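You operate a simulated robot arm through the tools that you are given. There is no shell and no other tool. Be economical: measure what you need, move in short steps, check, and stop when the job is done.

You run a simulated robot arm. Do the job below in one go: nothing can be reset, and whatever is moved stays where it is left.

Task
Take the grey roll with the smallest size on its label from the prep bench and put it on top of the carton marked tips.

It is judged by the outcome, as a careful person would: the job done as asked, and still so three seconds after it is handed in. It fails if anything else is knocked over, pushed out of place, dropped, spilled or broken.

Robot
A 6-joint arm with a two-finger parallel gripper, fixed in place. Base frame: the origin is at the foot of the arm, x ahead of it, y to its left, z up; the work surface is at about z = 0.8. Readings come in m, degrees, newtons and seconds.
With the tool pointing down near the work surface it reaches from about 0.26 to 0.68 m from the base axis. Its first joint turns from -66.0 to 66.0 degrees. Payload 2.9 kg.
The tool frame sits at the grasp point between the pads (the TCP): z along the fingers, y along the line on which they close. The tips reach 0.03 m beyond it. The gripper opens to 0.11 m. The fingers are 0.02 m wide and 0.01 m thick; the gripper's body (0.048 by 0.112 m) begins 0.055 m behind the TCP.
Orientation is that of the tool frame in the base frame, as a unit quaternion [w, x, y, z]. With the fingers straight down and closing along the base's y, the tool's x points along the base's -x, its y along +y and its z along -z.

Tools
- The arm moves only by the tool arm_command. Its argument "motion" is a list of rows, each a list of 2 entries, a list of its own where there are three numbers: the shift along the tool's x, y, z in m, then the turn, a rotation vector about the tool's x, y, z in degrees. In form: [[[x, y, z], [ax, ay, az]], ...]. A call has 1 to 12 rows; each row shifts and turns the commanded pose from where the row before left it, along the tool's axes as they then stand. "grip" is the finger opening in m, from 0 to 0.11, set as the call begins (left out, the last holds). Rows are played at 5 a second. More than 0.05 m and 8.6 degrees between two rows, or a gripper value outside its range, and nothing of the call is played. A pose out of reach is approached as far as the arm can. The call stops where the force on the tool passes 40 N (or 10 N more than at its start, if that is more) or the arm is blocked; 0.2 s more then pass. Each finger travels about 0.108 m/s and halts on what it meets, pressing with about 44 N; the grip force reading is that of the motor and also rises with nothing between the fingers. The clock runs only during rows and for 0.2 s after the last one: add rows that do not move to give the fingers time. The reply holds the time, the measured pose of the TCP, the force on the tool along the base axes, the opening and the grip force, in the units named above and with some noise, and new pictures: "show" is both (left out), scene, wrist or none.
- Cameras (640 x 400 px; columns grow to the right, rows downward): "scene" is fixed at [0.078, 0.4276, 1.3862]; the picture's right is [-0.79, -0.62, 0.00], its down [-0.34, 0.43, -0.84] and it looks along [0.52, -0.66, -0.55] (base axes); focal length 333 px, centre (320, 200). "wrist" rides on the gripper at [-0.036, 0, -0.057] in the tool frame; the picture's right is [0.00, -1.00, 0.00], its down [0.97, 0.00, -0.24] and it looks along [0.24, 0.00, 0.97] (tool axes); focal length 218 px, centre (320, 200). There is no depth. A picture from a camera that has moved, and an enlarged one, comes with that camera's place and axes in the base frame and with its lens.
- close_up(camera, box): a new picture of the part [left, top, right, bottom] of that camera's present view, enlarged. No time passes.
- finish_job(): hands the job in; it is judged then, once.

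Work in short steps. Places have to be worked out from the pictures, the camera data and where the tool is seen: move nearer, look again, correct. Check each grasp and each placing, and mend what went wrong. You have 90 turns and 150 pictures in all, those below and enlarged ones among them. Open the gripper and draw the arm clear of the work before you hand the job in, unless the task says otherwise; then end with one line.

The tools are called after ">>>" as name(argument=value, ...) on one line, values as JSON. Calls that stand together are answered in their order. arm_command: Moves the arm, as the interface text tells. Its arguments: {"type":"object","properties":{"motion":{"type":"array","items":{"type":"array"}},"grip":{"type":"number"},"show":{"type":"string","enum":["both","scene","wrist","none"]}},"required":["motion"]} The other tools are called the same way: close_up (camera, box) takes an enlarged picture of a part of a camera's view; finish_job () hands the job in.

At the start:

```text
time: 0.0
position: [0.4589, -0.0105, 1.0741]
ee_rot: [0.0, 0.0, 1.0, 0.0]
ft_force: [0.1, 0.3, -0.5]
width: 0.1101
gripper_force: 0.0
```

scene: 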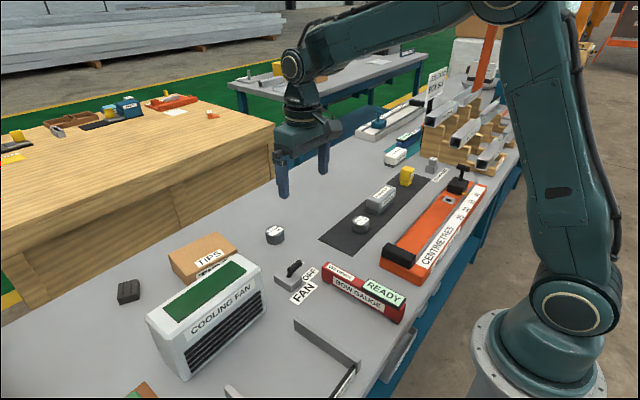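
wrist: 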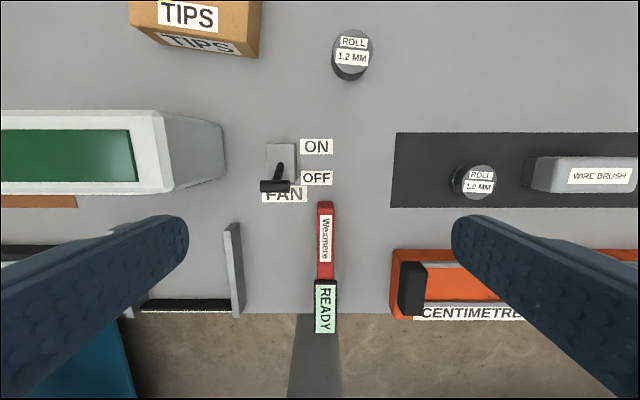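

The wrist view shows two grey rolls, 1.2 mm and 1.0 mm. I'll enlarge the scene to look for more rolls and for bench names.

>>> close_up(camera="scene", box=[240, 140, 440, 265])

>>> close_up(camera="scene", box=[370, 50, 530, 190])

>>> close_up(camera="scene", box=[100, 220, 340, 390])

>>> close_up(camera="scene", box=[0, 70, 240, 220])

```text
3.20 times, centred on (340, 202) of scene
camera zoom: at [0.078, 0.4276, 1.3862], right [-0.79, -0.62, 0.0], down [-0.34, 0.43, -0.84], along [0.52, -0.66, -0.55], focal length 1066 px, centre (256, 192)
```

zoom: 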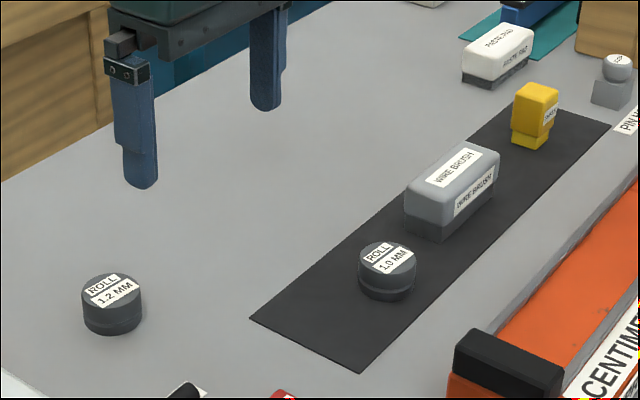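

```text
2.86 times, centred on (450, 120) of scene
camera zoom: at [0.078, 0.4276, 1.3862], right [-0.79, -0.62, 0.0], down [-0.34, 0.43, -0.84], along [0.52, -0.66, -0.55], focal length 952 px, centre (-51, 429)
```

zoom: 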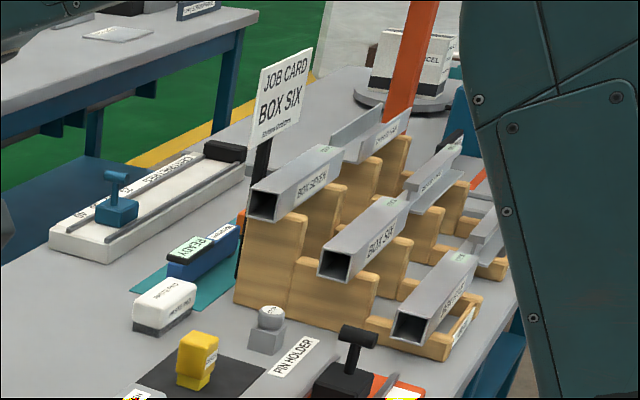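

```text
2.35 times, centred on (220, 305) of scene
camera zoom: at [0.078, 0.4276, 1.3862], right [-0.79, -0.62, 0.0], down [-0.34, 0.43, -0.84], along [0.52, -0.66, -0.55], focal length 784 px, centre (555, -47)
```

zoom: 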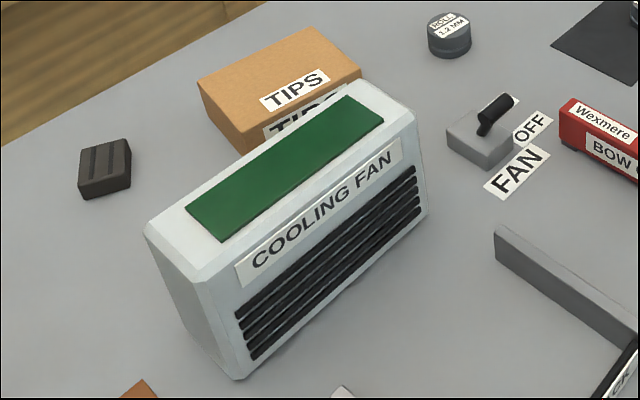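

```text
2.67 times, centred on (120, 145) of scene
camera zoom: at [0.078, 0.4276, 1.3862], right [-0.79, -0.62, 0.0], down [-0.34, 0.43, -0.84], along [0.52, -0.66, -0.55], focal length 888 px, centre (853, 347)
```

zoom: 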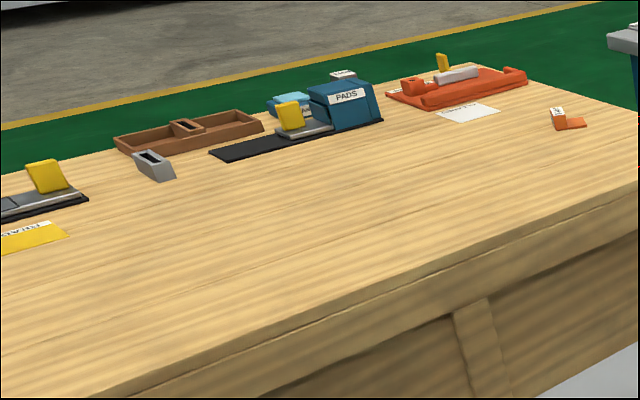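

Rolls of 1.2 and 1.0 are visible on this bench. I'll move the gripper to the left, high up, to see the carton from above and check for other rolls hidden behind the fan.

>>> arm_command(motion=[[[0, 0.04, -0.02], [0, 0, 0]], [[0, 0.045, -0.02], [0, 0, 0]], [[0, 0.045, 0], [0, 0, 0]], [[0, 0.045, 0], [0, 0, 0]], [[0, 0.045, 0], [0, 0, 0]], [[0, 0.03, 0], [0, 0, 0]]])

```text
time: 1.4
position: [0.4588, 0.2391, 1.1111]
ee_rot: [0.0, 0.0, 1.0, 0.0]
ft_force: [-0.1, -0.2, 0.5]
width: 0.11
gripper_force: 0.1
camera wrist: at [0.4961, 0.2405, 1.1693], right [0.0, -1.0, 0.0], down [-0.97, 0.0, 0.24], along [-0.24, 0.0, -0.97], focal length 218 px, centre (320, 200)
```

scene: 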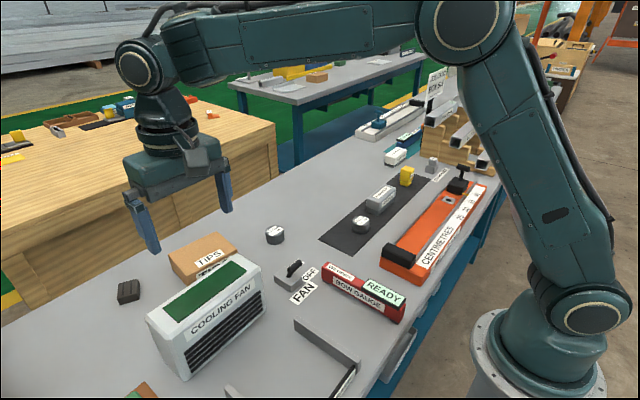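
wrist: 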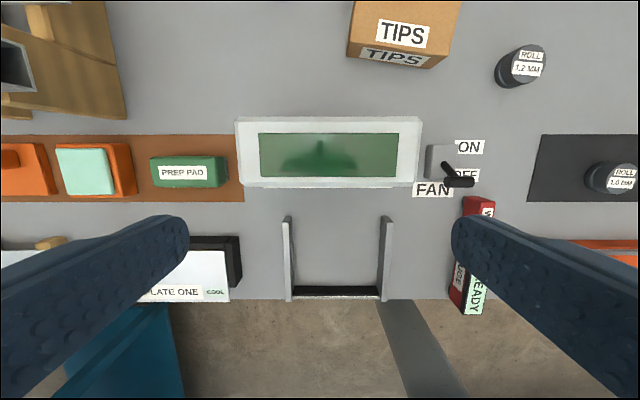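

No extra roll here so far. I'll tilt the camera outward to see the far edge of the bench, including the space behind the carton.

>>> arm_command(motion=[[[0, 0.0, 0], [0, -8, 0]], [[0, 0, 0], [0, -8, 0]], [[0, 0, 0], [0, -8, 0]], [[0, 0, 0], [0, -8, 0]]], show="wrist")

```text
time: 2.4
position: [0.4591, 0.2392, 1.1135]
ee_rot: [0.277, 0.0, 0.961, 0.0]
ft_force: [0.1, 0.1, 0.0]
width: 0.1098
gripper_force: 0.1
camera wrist: at [0.4603, 0.2413, 1.1814], right [0.0, -1.0, 0.0], down [-0.95, 0.0, -0.31], along [0.31, 0.0, -0.95], focal length 218 px, centre (320, 200)
```

wrist: 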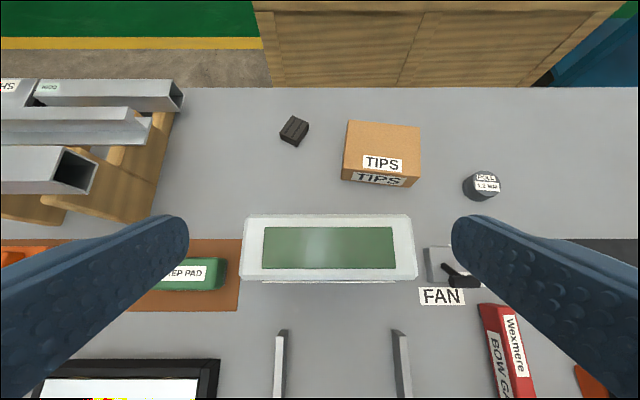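

Nothing is hidden behind the carton. I'll look farther left.

>>> arm_command(motion=[[[0, 0.045, 0], [0, 0, 0]], [[0, 0.045, 0], [0, 0, 0]], [[0, 0.045, 0], [0, 0, 0]]], show="wrist")

```text
time: 3.2
position: [0.4566, 0.3761, 1.1153]
ee_rot: [0.276, 0.0, 0.961, 0.0]
ft_force: [-0.4, 0.6, 0.1]
width: 0.11
gripper_force: 0.0
camera wrist: at [0.4591, 0.3784, 1.1829], right [0.0, -1.0, 0.0], down [-0.95, 0.0, -0.31], along [0.31, 0.0, -0.95], focal length 218 px, centre (320, 200)
```

wrist: 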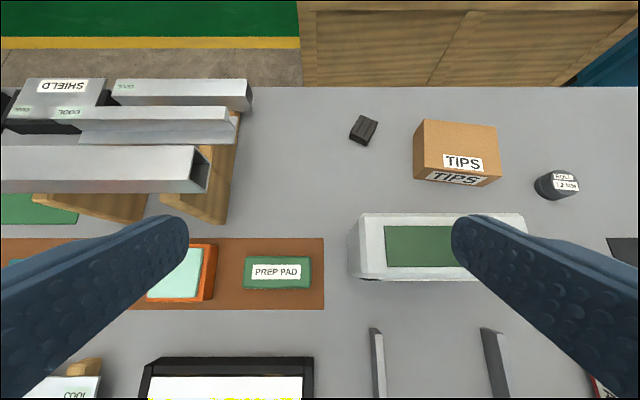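

There are no rolls on the left. I'll go right, back level at first and high, over the mat.

>>> arm_command(motion=[[[0, -0.048, 0], [0, 0, 0]], [[0, -0.048, 0], [0, 0, 0]], [[0, -0.048, 0], [0, 0, 0]], [[0, -0.048, 0], [0, 0, 0]], [[0, -0.048, 0], [0, 0, 0]], [[0, -0.048, 0], [0, 0, 0]], [[0, -0.048, 0], [0, 0, 0]], [[0, -0.048, 0], [0, 0, 0]], [[0, -0.048, 0], [0, 0, 0]], [[0, -0.048, 0], [0, 0, 0]], [[0, -0.048, 0], [0, 0, 0]], [[0, -0.048, 0], [0, 0, 0]]], show="both")

```text
time: 5.8
position: [0.4585, -0.2026, 1.1127]
ee_rot: [0.276, -0.001, 0.961, 0.0]
ft_force: [0.7, -0.8, -0.5]
width: 0.11
gripper_force: 0.1
camera wrist: at [0.4597, -0.2009, 1.1813], right [0.0, -1.0, 0.0], down [-0.95, 0.0, -0.31], along [0.31, 0.0, -0.95], focal length 218 px, centre (320, 200)
```

scene: 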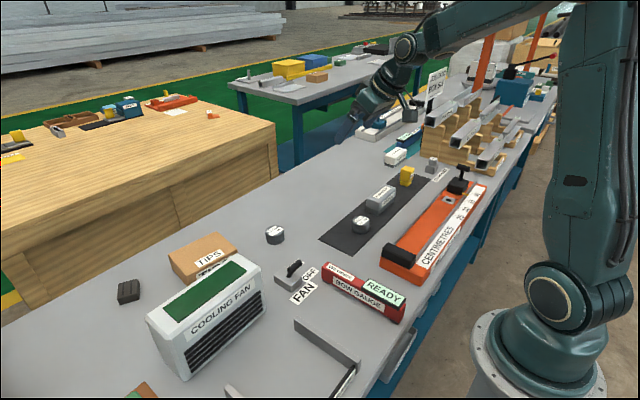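
wrist: 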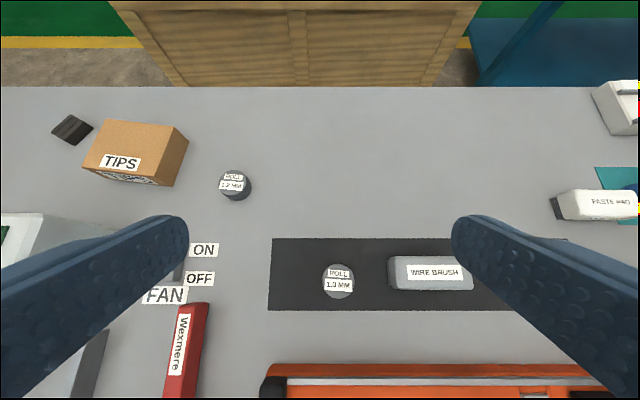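

There are only two rolls, so 1.0 mm is the smaller, at about (0.444, -0.228). I'll level the tool and move over it.

>>> arm_command(motion=[[[0, 0, 0], [0, 8, 0]], [[0, 0, 0], [0, 8, 0]], [[0, 0, 0], [0, 8, 0]], [[0, 0, 0], [0, 8.05, 0]], [[0.012, -0.025, 0.04], [0, 0, 0]], [[0, 0, 0.045], [0, 0, 0]], [[0, 0, 0.045], [0, 0, 0]]], grip=0.08)

```text
time: 7.4
position: [0.4471, -0.2267, 0.9839]
ee_rot: [-0.001, 0.0, 1.0, 0.001]
ft_force: [-0.2, 0.7, -0.8]
width: 0.0802
gripper_force: 0.1
camera wrist: at [0.4838, -0.2249, 1.0417], right [0.0, -1.0, 0.0], down [-0.97, 0.0, 0.24], along [-0.24, 0.0, -0.97], focal length 218 px, centre (320, 200)
```

scene: 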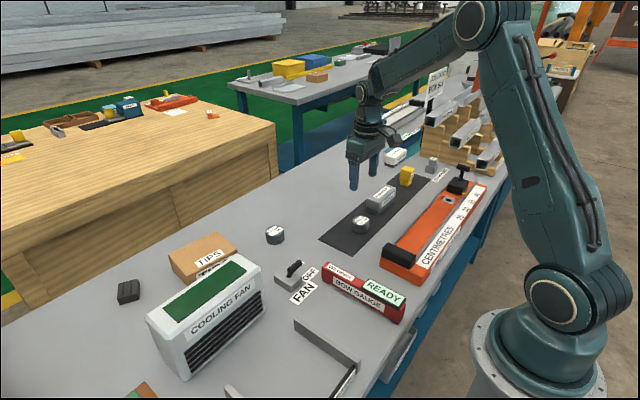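
wrist: 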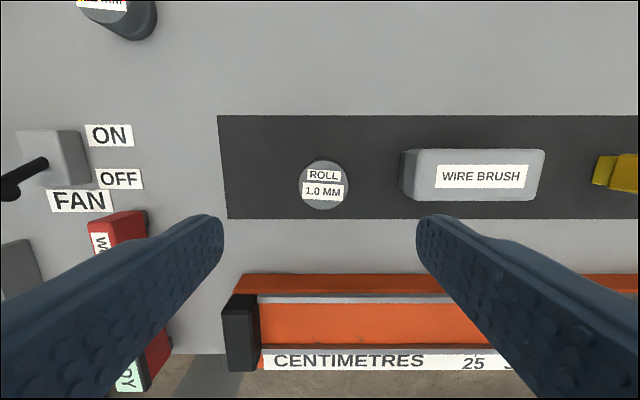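

The roll is centred at about (0.450, -0.228), its top near z 0.83. I'll descend partway and re-check.

>>> arm_command(motion=[[[-0.003, -0.001, 0.04], [0, 0, 0]], [[0, 0, 0.04], [0, 0, 0]], [[0, 0, 0.015], [0, 0, 0]]])

>>> close_up(camera="scene", box=[310, 150, 440, 260])

```text
time: 8.2
position: [0.4476, -0.226, 0.8881]
ee_rot: [0.0, -0.001, 1.0, 0.0]
ft_force: [0.0, -0.4, 0.8]
width: 0.0799
gripper_force: 0.0
camera wrist: at [0.4852, -0.2247, 0.9454], right [0.0, -1.0, 0.0], down [-0.97, 0.0, 0.24], along [-0.24, 0.0, -0.97], focal length 218 px, centre (320, 200)
```

scene: 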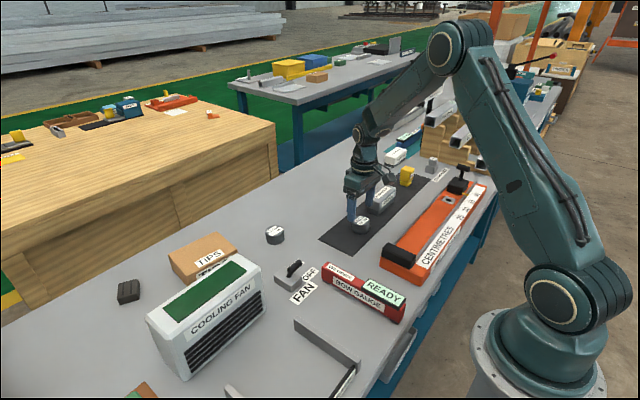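
wrist: 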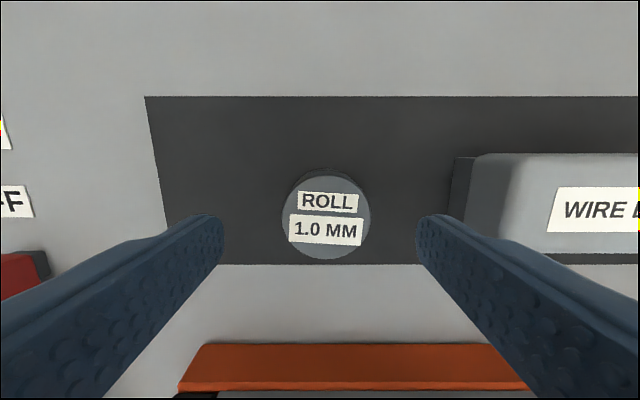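

```text
3.64 times, centred on (375, 205) of scene
camera zoom: at [0.078, 0.4276, 1.3862], right [-0.79, -0.62, 0.0], down [-0.34, 0.43, -0.84], along [0.52, -0.66, -0.55], focal length 1211 px, centre (120, 182)
```

zoom: 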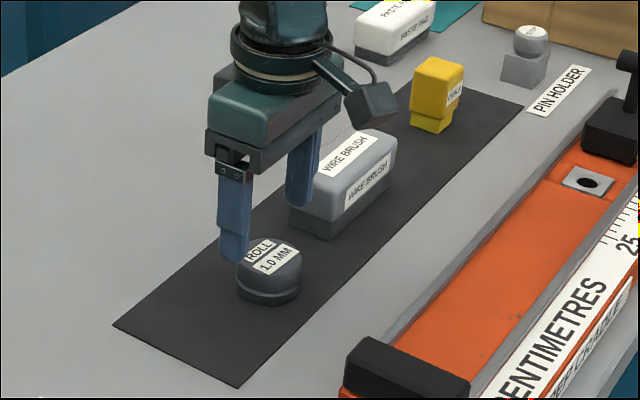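

It is aligned to within 2 mm. I'll descend to the grasp height and close.

>>> arm_command(motion=[[[0, -0.002, 0.025], [0, 0, 0]], [[0, 0, 0.025], [0, 0, 0]], [[0, 0, 0.003], [0, 0, 0]]], show="wrist")

>>> arm_command(motion=[[[0, 0, 0], [0, 0, 0]], [[0, 0, 0], [0, 0, 0]], [[0, 0, 0], [0, 0, 0]], [[0, 0, 0], [0, 0, 0]]], grip=0.03)

```text
time: 9.0
position: [0.4472, -0.2286, 0.8352]
ee_rot: [0.0, 0.0, 1.0, 0.0]
ft_force: [-1.0, 0.1, -0.3]
width: 0.0799
gripper_force: 0.2
camera wrist: at [0.4859, -0.2269, 0.8931], right [0.0, -1.0, 0.0], down [-0.97, 0.0, 0.24], along [-0.24, 0.0, -0.97], focal length 218 px, centre (320, 200)
```

wrist: 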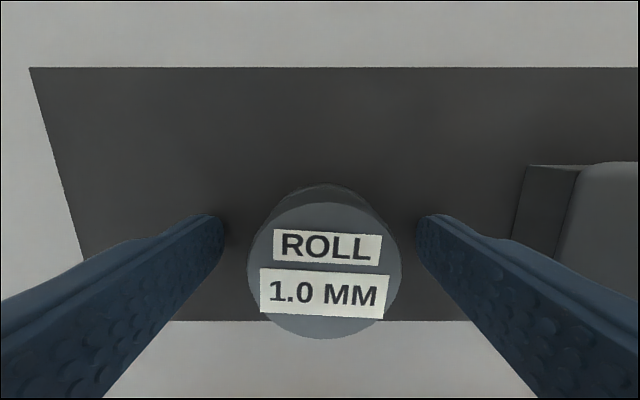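

```text
time: 10.0
position: [0.4478, -0.2281, 0.8357]
ee_rot: [-0.002, 0.0, 1.0, 0.0]
ft_force: [0.5, 0.3, 0.2]
width: 0.0492
gripper_force: 44.5
camera wrist: at [0.4858, -0.2266, 0.8931], right [0.0, -1.0, 0.0], down [-0.97, 0.0, 0.24], along [-0.24, 0.0, -0.97], focal length 218 px, centre (320, 200)
```

scene: 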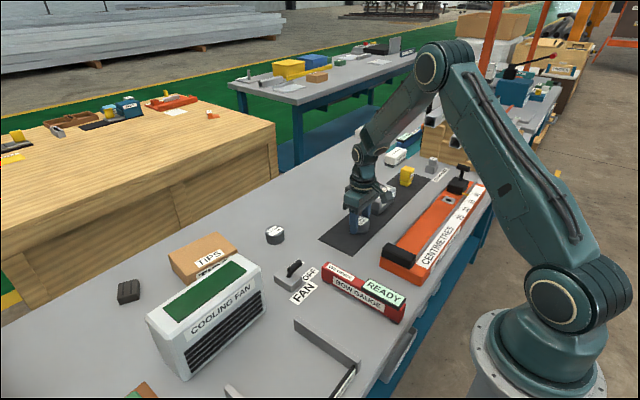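
wrist: 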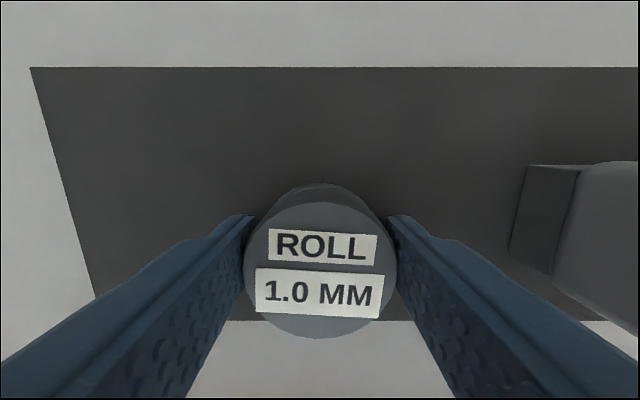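

The roll is held (opening 0.049 m, full force). I'll lift it straight up and check.

>>> arm_command(motion=[[[0, 0, -0.03], [0, 0, 0]], [[0, 0, -0.045], [0, 0, 0]], [[0, 0, -0.045], [0, 0, 0]], [[0, 0, -0.045], [0, 0, 0]], [[0, 0, -0.045], [0, 0, 0]], [[0, 0, -0.03], [0, 0, 0]]], show="wrist")

>>> arm_command(motion=[[[0, 0.045, 0], [0, 0, 0]], [[0, 0.045, 0], [0, 0, 0]], [[0, 0.045, 0], [0, 0, 0]], [[0, 0.045, 0], [0, 0, 0]], [[-0.01, 0.045, 0], [0, 0, 0]], [[-0.02, 0.045, 0], [0, 0, 0]], [[-0.02, 0.045, 0], [0, 0, 0]], [[-0.02, 0.045, 0], [0, 0, 0]], [[-0.02, 0.016, 0], [0, 0, 0]]])

```text
time: 11.4
position: [0.4509, -0.2298, 1.0741]
ee_rot: [-0.001, 0.001, 1.0, 0.001]
ft_force: [0.5, 0.5, -1.9]
width: 0.0488
gripper_force: 43.6
camera wrist: at [0.4878, -0.2277, 1.1326], right [0.0, -1.0, 0.0], down [-0.97, 0.0, 0.24], along [-0.24, 0.0, -0.97], focal length 218 px, centre (320, 200)
```

wrist: 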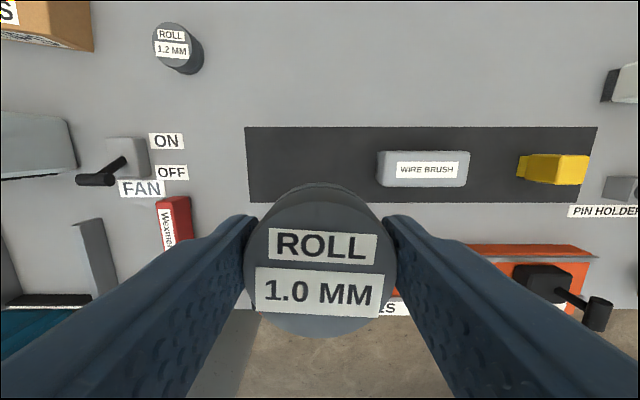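

```text
time: 13.4
position: [0.5395, 0.1478, 1.0724]
ee_rot: [0.0, 0.0, 1.0, 0.0]
ft_force: [-0.1, 0.1, -1.7]
width: 0.0487
gripper_force: 43.4
camera wrist: at [0.5776, 0.1494, 1.1303], right [0.0, -1.0, 0.0], down [-0.97, 0.0, 0.24], along [-0.24, 0.0, -0.97], focal length 218 px, centre (320, 200)
```

scene: 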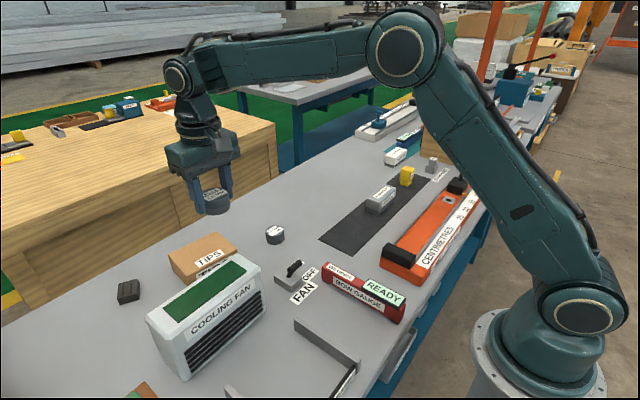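
wrist: 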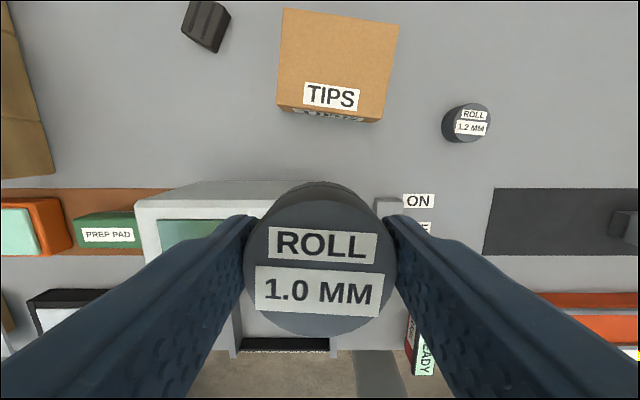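

The carton top spans about x 0.616 to 0.72, centred near (0.665, 0.132), top near z 0.855. I'll move over it at a safe height.

>>> arm_command(motion=[[[-0.04, -0.007, 0], [0, 0, 0]], [[-0.04, -0.008, 0.03], [0, 0, 0]], [[-0.018, 0, 0.04], [0, 0, 0]], [[0, 0, 0.02], [0, 0, 0]]])

>>> close_up(camera="scene", box=[130, 160, 290, 300])

```text
refused: row 2 steps farther than a row can; nothing moved
```

```text
2.86 times, centred on (210, 230) of scene
camera zoom: at [0.078, 0.4277, 1.3861], right [-0.79, -0.62, 0.0], down [-0.34, 0.43, -0.84], along [0.52, -0.66, -0.55], focal length 952 px, centre (634, 114)
```

zoom: 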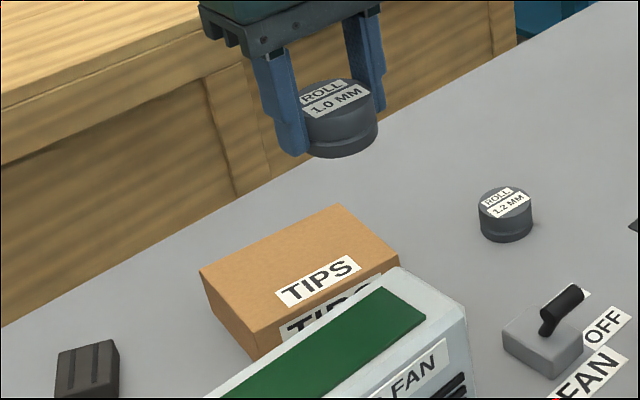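

One row was too long and nothing moved; I'll re-send it with shorter rows.

>>> arm_command(motion=[[[-0.04, -0.007, 0], [0, 0, 0]], [[-0.04, -0.008, 0], [0, 0, 0]], [[-0.02, 0, 0.03], [0, 0, 0]], [[-0.015, 0, 0.03], [0, 0, 0]], [[0, 0, 0.03], [0, 0, 0]]])

>>> close_up(camera="scene", box=[130, 160, 290, 300])

```text
time: 14.6
position: [0.6517, 0.1322, 0.9843]
ee_rot: [0.0, -0.001, 1.0, 0.0]
ft_force: [0.3, -0.4, -0.4]
width: 0.0489
gripper_force: 43.8
camera wrist: at [0.6893, 0.1338, 1.042], right [0.0, -1.0, 0.0], down [-0.97, 0.0, 0.24], along [-0.24, 0.0, -0.97], focal length 218 px, centre (320, 200)
```

scene: 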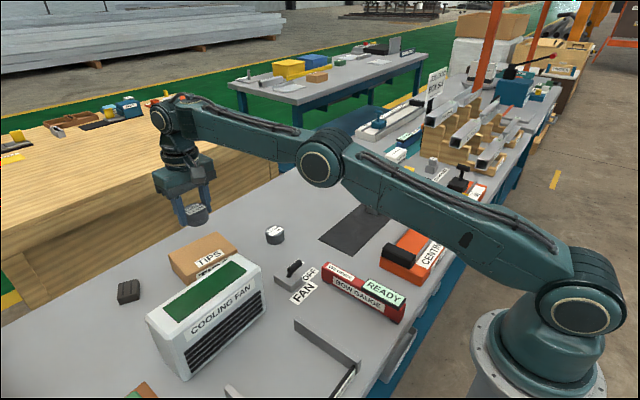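
wrist: 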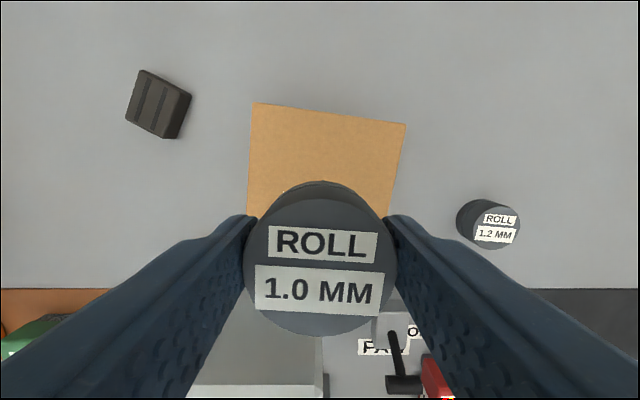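

```text
2.86 times, centred on (210, 230) of scene
camera zoom: at [0.078, 0.4276, 1.3862], right [-0.79, -0.62, 0.0], down [-0.34, 0.43, -0.84], along [0.52, -0.66, -0.55], focal length 952 px, centre (634, 114)
```

zoom: 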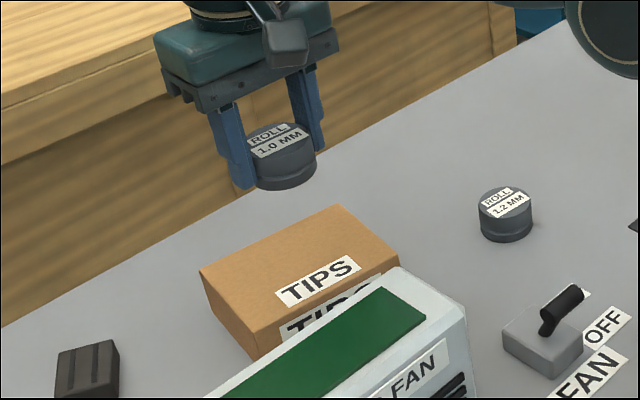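

The carton's top corners triangulate to centre (0.666, 0.132) and top z about 0.845. I'll go to x 0.662 and descend to just above it.

>>> arm_command(motion=[[[-0.01, 0, 0.03], [0, 0, 0]], [[0, 0, 0.03], [0, 0, 0]], [[0, 0, 0.02], [0, 0, 0]], [[0, 0, 0], [0, 0, 0]]])

>>> close_up(camera="scene", box=[130, 160, 290, 300])

```text
time: 15.6
position: [0.6648, 0.1316, 0.9047]
ee_rot: [0.0, 0.0, 1.0, -0.001]
ft_force: [0.1, -0.3, -2.2]
width: 0.0489
gripper_force: 44.0
camera wrist: at [0.7012, 0.134, 0.9621], right [0.0, -1.0, 0.0], down [-0.97, 0.0, 0.24], along [-0.24, 0.0, -0.97], focal length 218 px, centre (320, 200)
```

scene: 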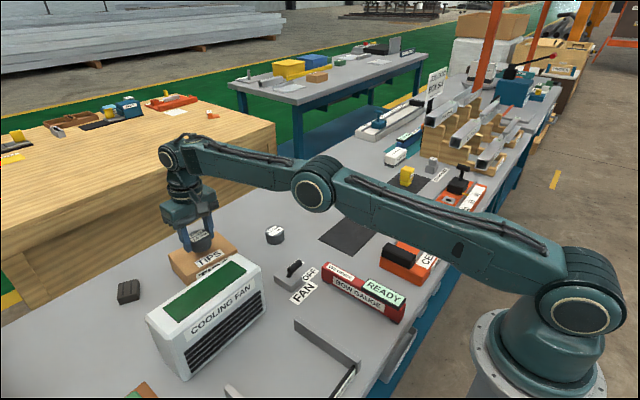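
wrist: 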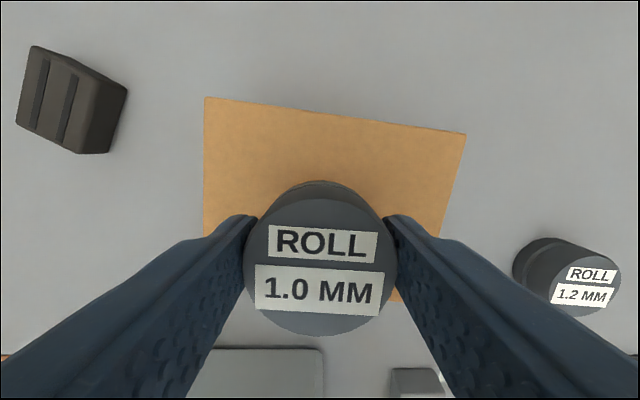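

```text
2.86 times, centred on (210, 230) of scene
camera zoom: at [0.078, 0.4276, 1.3862], right [-0.79, -0.62, 0.0], down [-0.34, 0.43, -0.84], along [0.52, -0.66, -0.55], focal length 952 px, centre (634, 114)
```

zoom: 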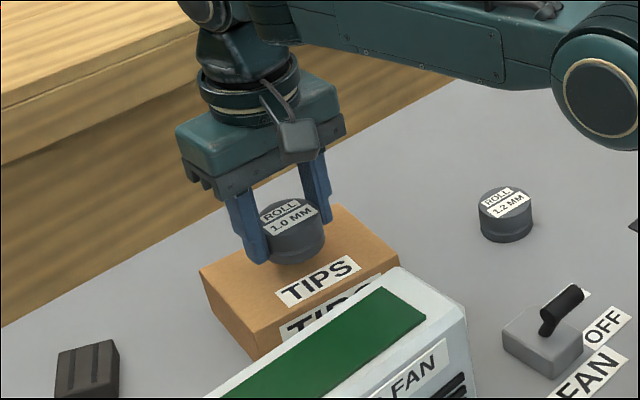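

The top is confirmed near 0.845, which leaves about 25 mm. I'll lower slowly and watch the force.

>>> arm_command(motion=[[[0, 0, 0.006], [0, 0, 0]], [[0, 0, 0.006], [0, 0, 0]], [[0, 0, 0.004], [0, 0, 0]], [[0, 0, 0.002], [0, 0, 0]], [[0, 0, 0], [0, 0, 0]]], show="none")

>>> close_up(camera="scene", box=[160, 190, 260, 275])

```text
time: 16.8
position: [0.6639, 0.1325, 0.8851]
ee_rot: [-0.002, 0.0, 1.0, 0.0]
ft_force: [-0.2, 0.3, -1.2]
width: 0.0489
gripper_force: 44.3
```

```text
4.71 times, centred on (210, 232) of scene
camera zoom: at [0.078, 0.4276, 1.3862], right [-0.79, -0.62, 0.0], down [-0.34, 0.43, -0.84], along [0.52, -0.66, -0.55], focal length 1567 px, centre (838, 47)
```

zoom: 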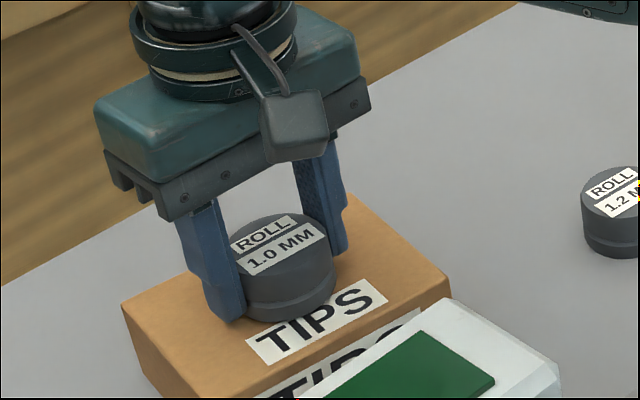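

There is no contact yet. I'll go on in 2 mm steps.

>>> arm_command(motion=[[[0, 0, 0.002], [0, 0, 0]], [[0, 0, 0.002], [0, 0, 0]], [[0, 0, 0], [0, 0, 0]]], show="none")

>>> arm_command(motion=[[[0, 0, 0.001], [0, 0, 0]], [[0, 0, 0.001], [0, 0, 0]], [[0, 0, 0], [0, 0, 0]]], show="none")

```text
time: 17.6
position: [0.6632, 0.1325, 0.8835]
ee_rot: [0.001, 0.0, 1.0, 0.0]
ft_force: [-0.3, -0.3, 2.9]
width: 0.0488
gripper_force: 44.5
```

```text
time: 18.4
position: [0.6637, 0.1323, 0.883]
ee_rot: [0.002, -0.001, 1.0, 0.0]
ft_force: [-0.2, 2.2, 16.3]
width: 0.0488
gripper_force: 43.9
```

The roll is touching the carton (16 N). I'll ease back 2 mm to relieve the push, then open moderately.

>>> arm_command(motion=[[[0, 0, -0.0015], [0, 0, 0]], [[0, 0, 0], [0, 0, 0]]], show="none")

>>> arm_command(motion=[[[0, 0, 0], [0, 0, 0]], [[0, 0, 0], [0, 0, 0]], [[0, 0, 0], [0, 0, 0]]], grip=0.075)

>>> close_up(camera="scene", box=[160, 190, 260, 275])

```text
time: 19.0
position: [0.6637, 0.132, 0.8832]
ee_rot: [0.0, -0.001, 1.0, 0.0]
ft_force: [3.8, 2.4, 9.6]
width: 0.0489
gripper_force: 44.0
```

```text
time: 19.8
position: [0.6631, 0.1307, 0.8819]
ee_rot: [-0.002, -0.001, 1.0, 0.0]
ft_force: [0.0, 0.3, 0.2]
width: 0.0749
gripper_force: 0.1
camera wrist: at [0.7007, 0.1335, 0.9398], right [0.0, -1.0, 0.0], down [-0.97, 0.0, 0.24], along [-0.24, 0.0, -0.97], focal length 218 px, centre (320, 200)
```

scene: 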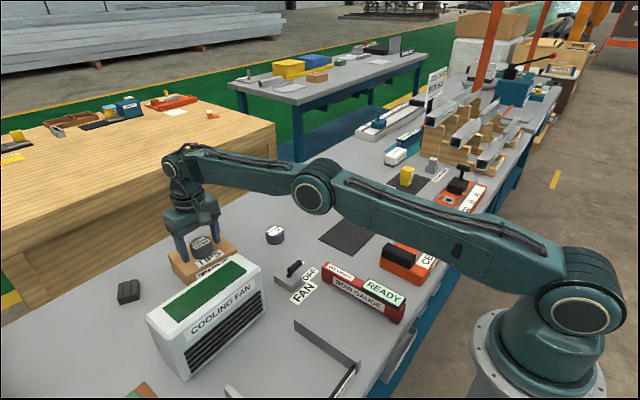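
wrist: 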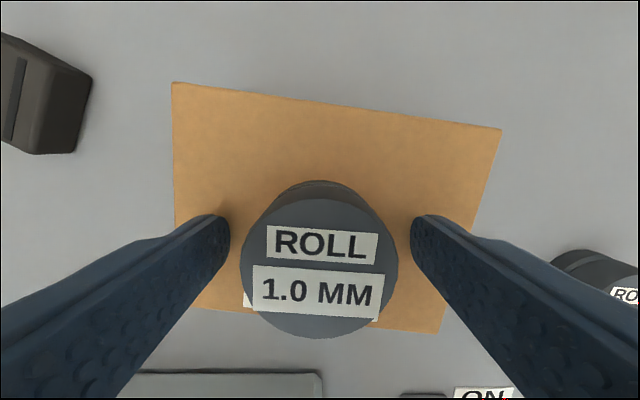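

```text
4.71 times, centred on (210, 232) of scene
camera zoom: at [0.078, 0.4276, 1.3862], right [-0.79, -0.62, 0.0], down [-0.34, 0.43, -0.84], along [0.52, -0.66, -0.55], focal length 1567 px, centre (838, 47)
```

zoom: 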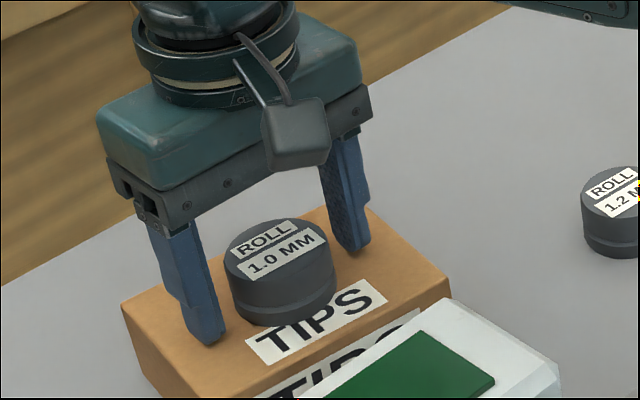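

The roll is free and stands flat in the middle of the carton. I'll rise straight up and draw clear.

>>> arm_command(motion=[[[0, 0, -0.02], [0, 0, 0]], [[0, 0, -0.04], [0, 0, 0]], [[0, 0, -0.045], [0, 0, 0]], [[0, 0, -0.045], [0, 0, 0]], [[0.03, 0, -0.03], [0, 0, 0]], [[0.045, 0, 0], [0, 0, 0]], [[0.045, -0.01, 0], [0, 0, 0]], [[0.03, -0.03, 0], [0, 0, 0]], [[0, 0, 0], [0, 0, 0]]])

>>> close_up(camera="scene", box=[110, 170, 310, 300])

```text
time: 21.8
position: [0.5613, 0.0824, 1.0911]
ee_rot: [-0.001, 0.0, 1.0, 0.001]
ft_force: [-0.2, 0.0, -0.1]
width: 0.0751
gripper_force: 0.0
out of reach, approached as far as the arm can: row 3, 4, 7, 8
camera wrist: at [0.5991, 0.0848, 1.1493], right [0.0, -1.0, 0.0], down [-0.97, 0.0, 0.24], along [-0.24, 0.0, -0.97], focal length 218 px, centre (320, 200)
```

scene: 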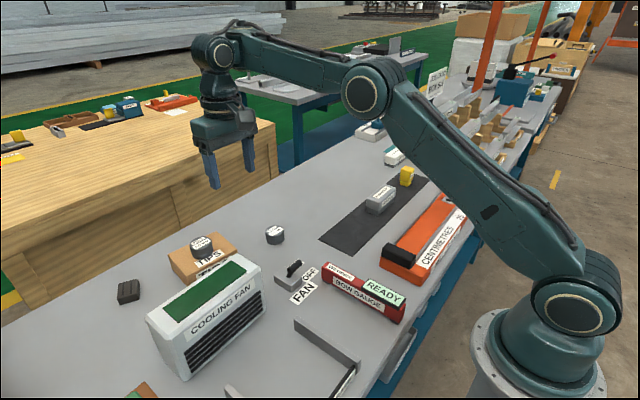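
wrist: 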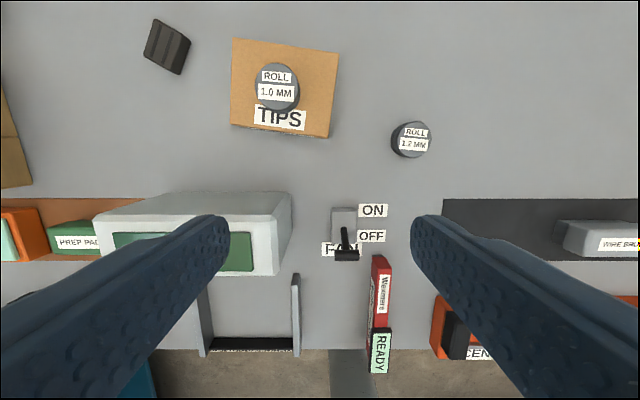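

```text
3.08 times, centred on (210, 235) of scene
camera zoom: at [0.078, 0.4276, 1.3862], right [-0.79, -0.62, 0.0], down [-0.34, 0.43, -0.84], along [0.52, -0.66, -0.55], focal length 1025 px, centre (658, 92)
```

zoom: 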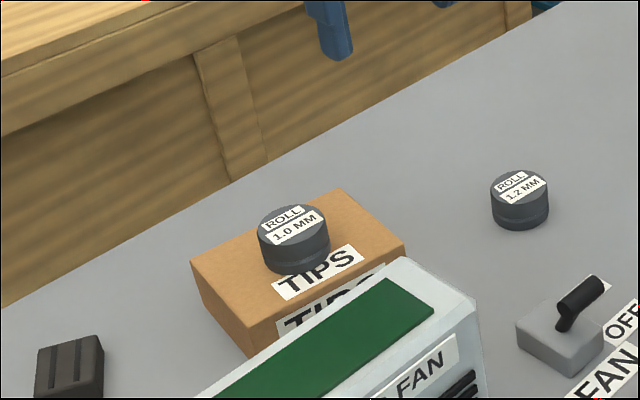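

The 1.0 mm roll rests on the TIPS carton, everything else is where it was, and the arm is clear with the gripper open. I'll hand the job in.

>>> finish_job()

```text
The job is handed in.
```

The grey 1.0 mm roll, the smaller of the two I found on the bench (the other is 1.2 mm), is standing on top of the carton marked TIPS, and nothing else was moved.
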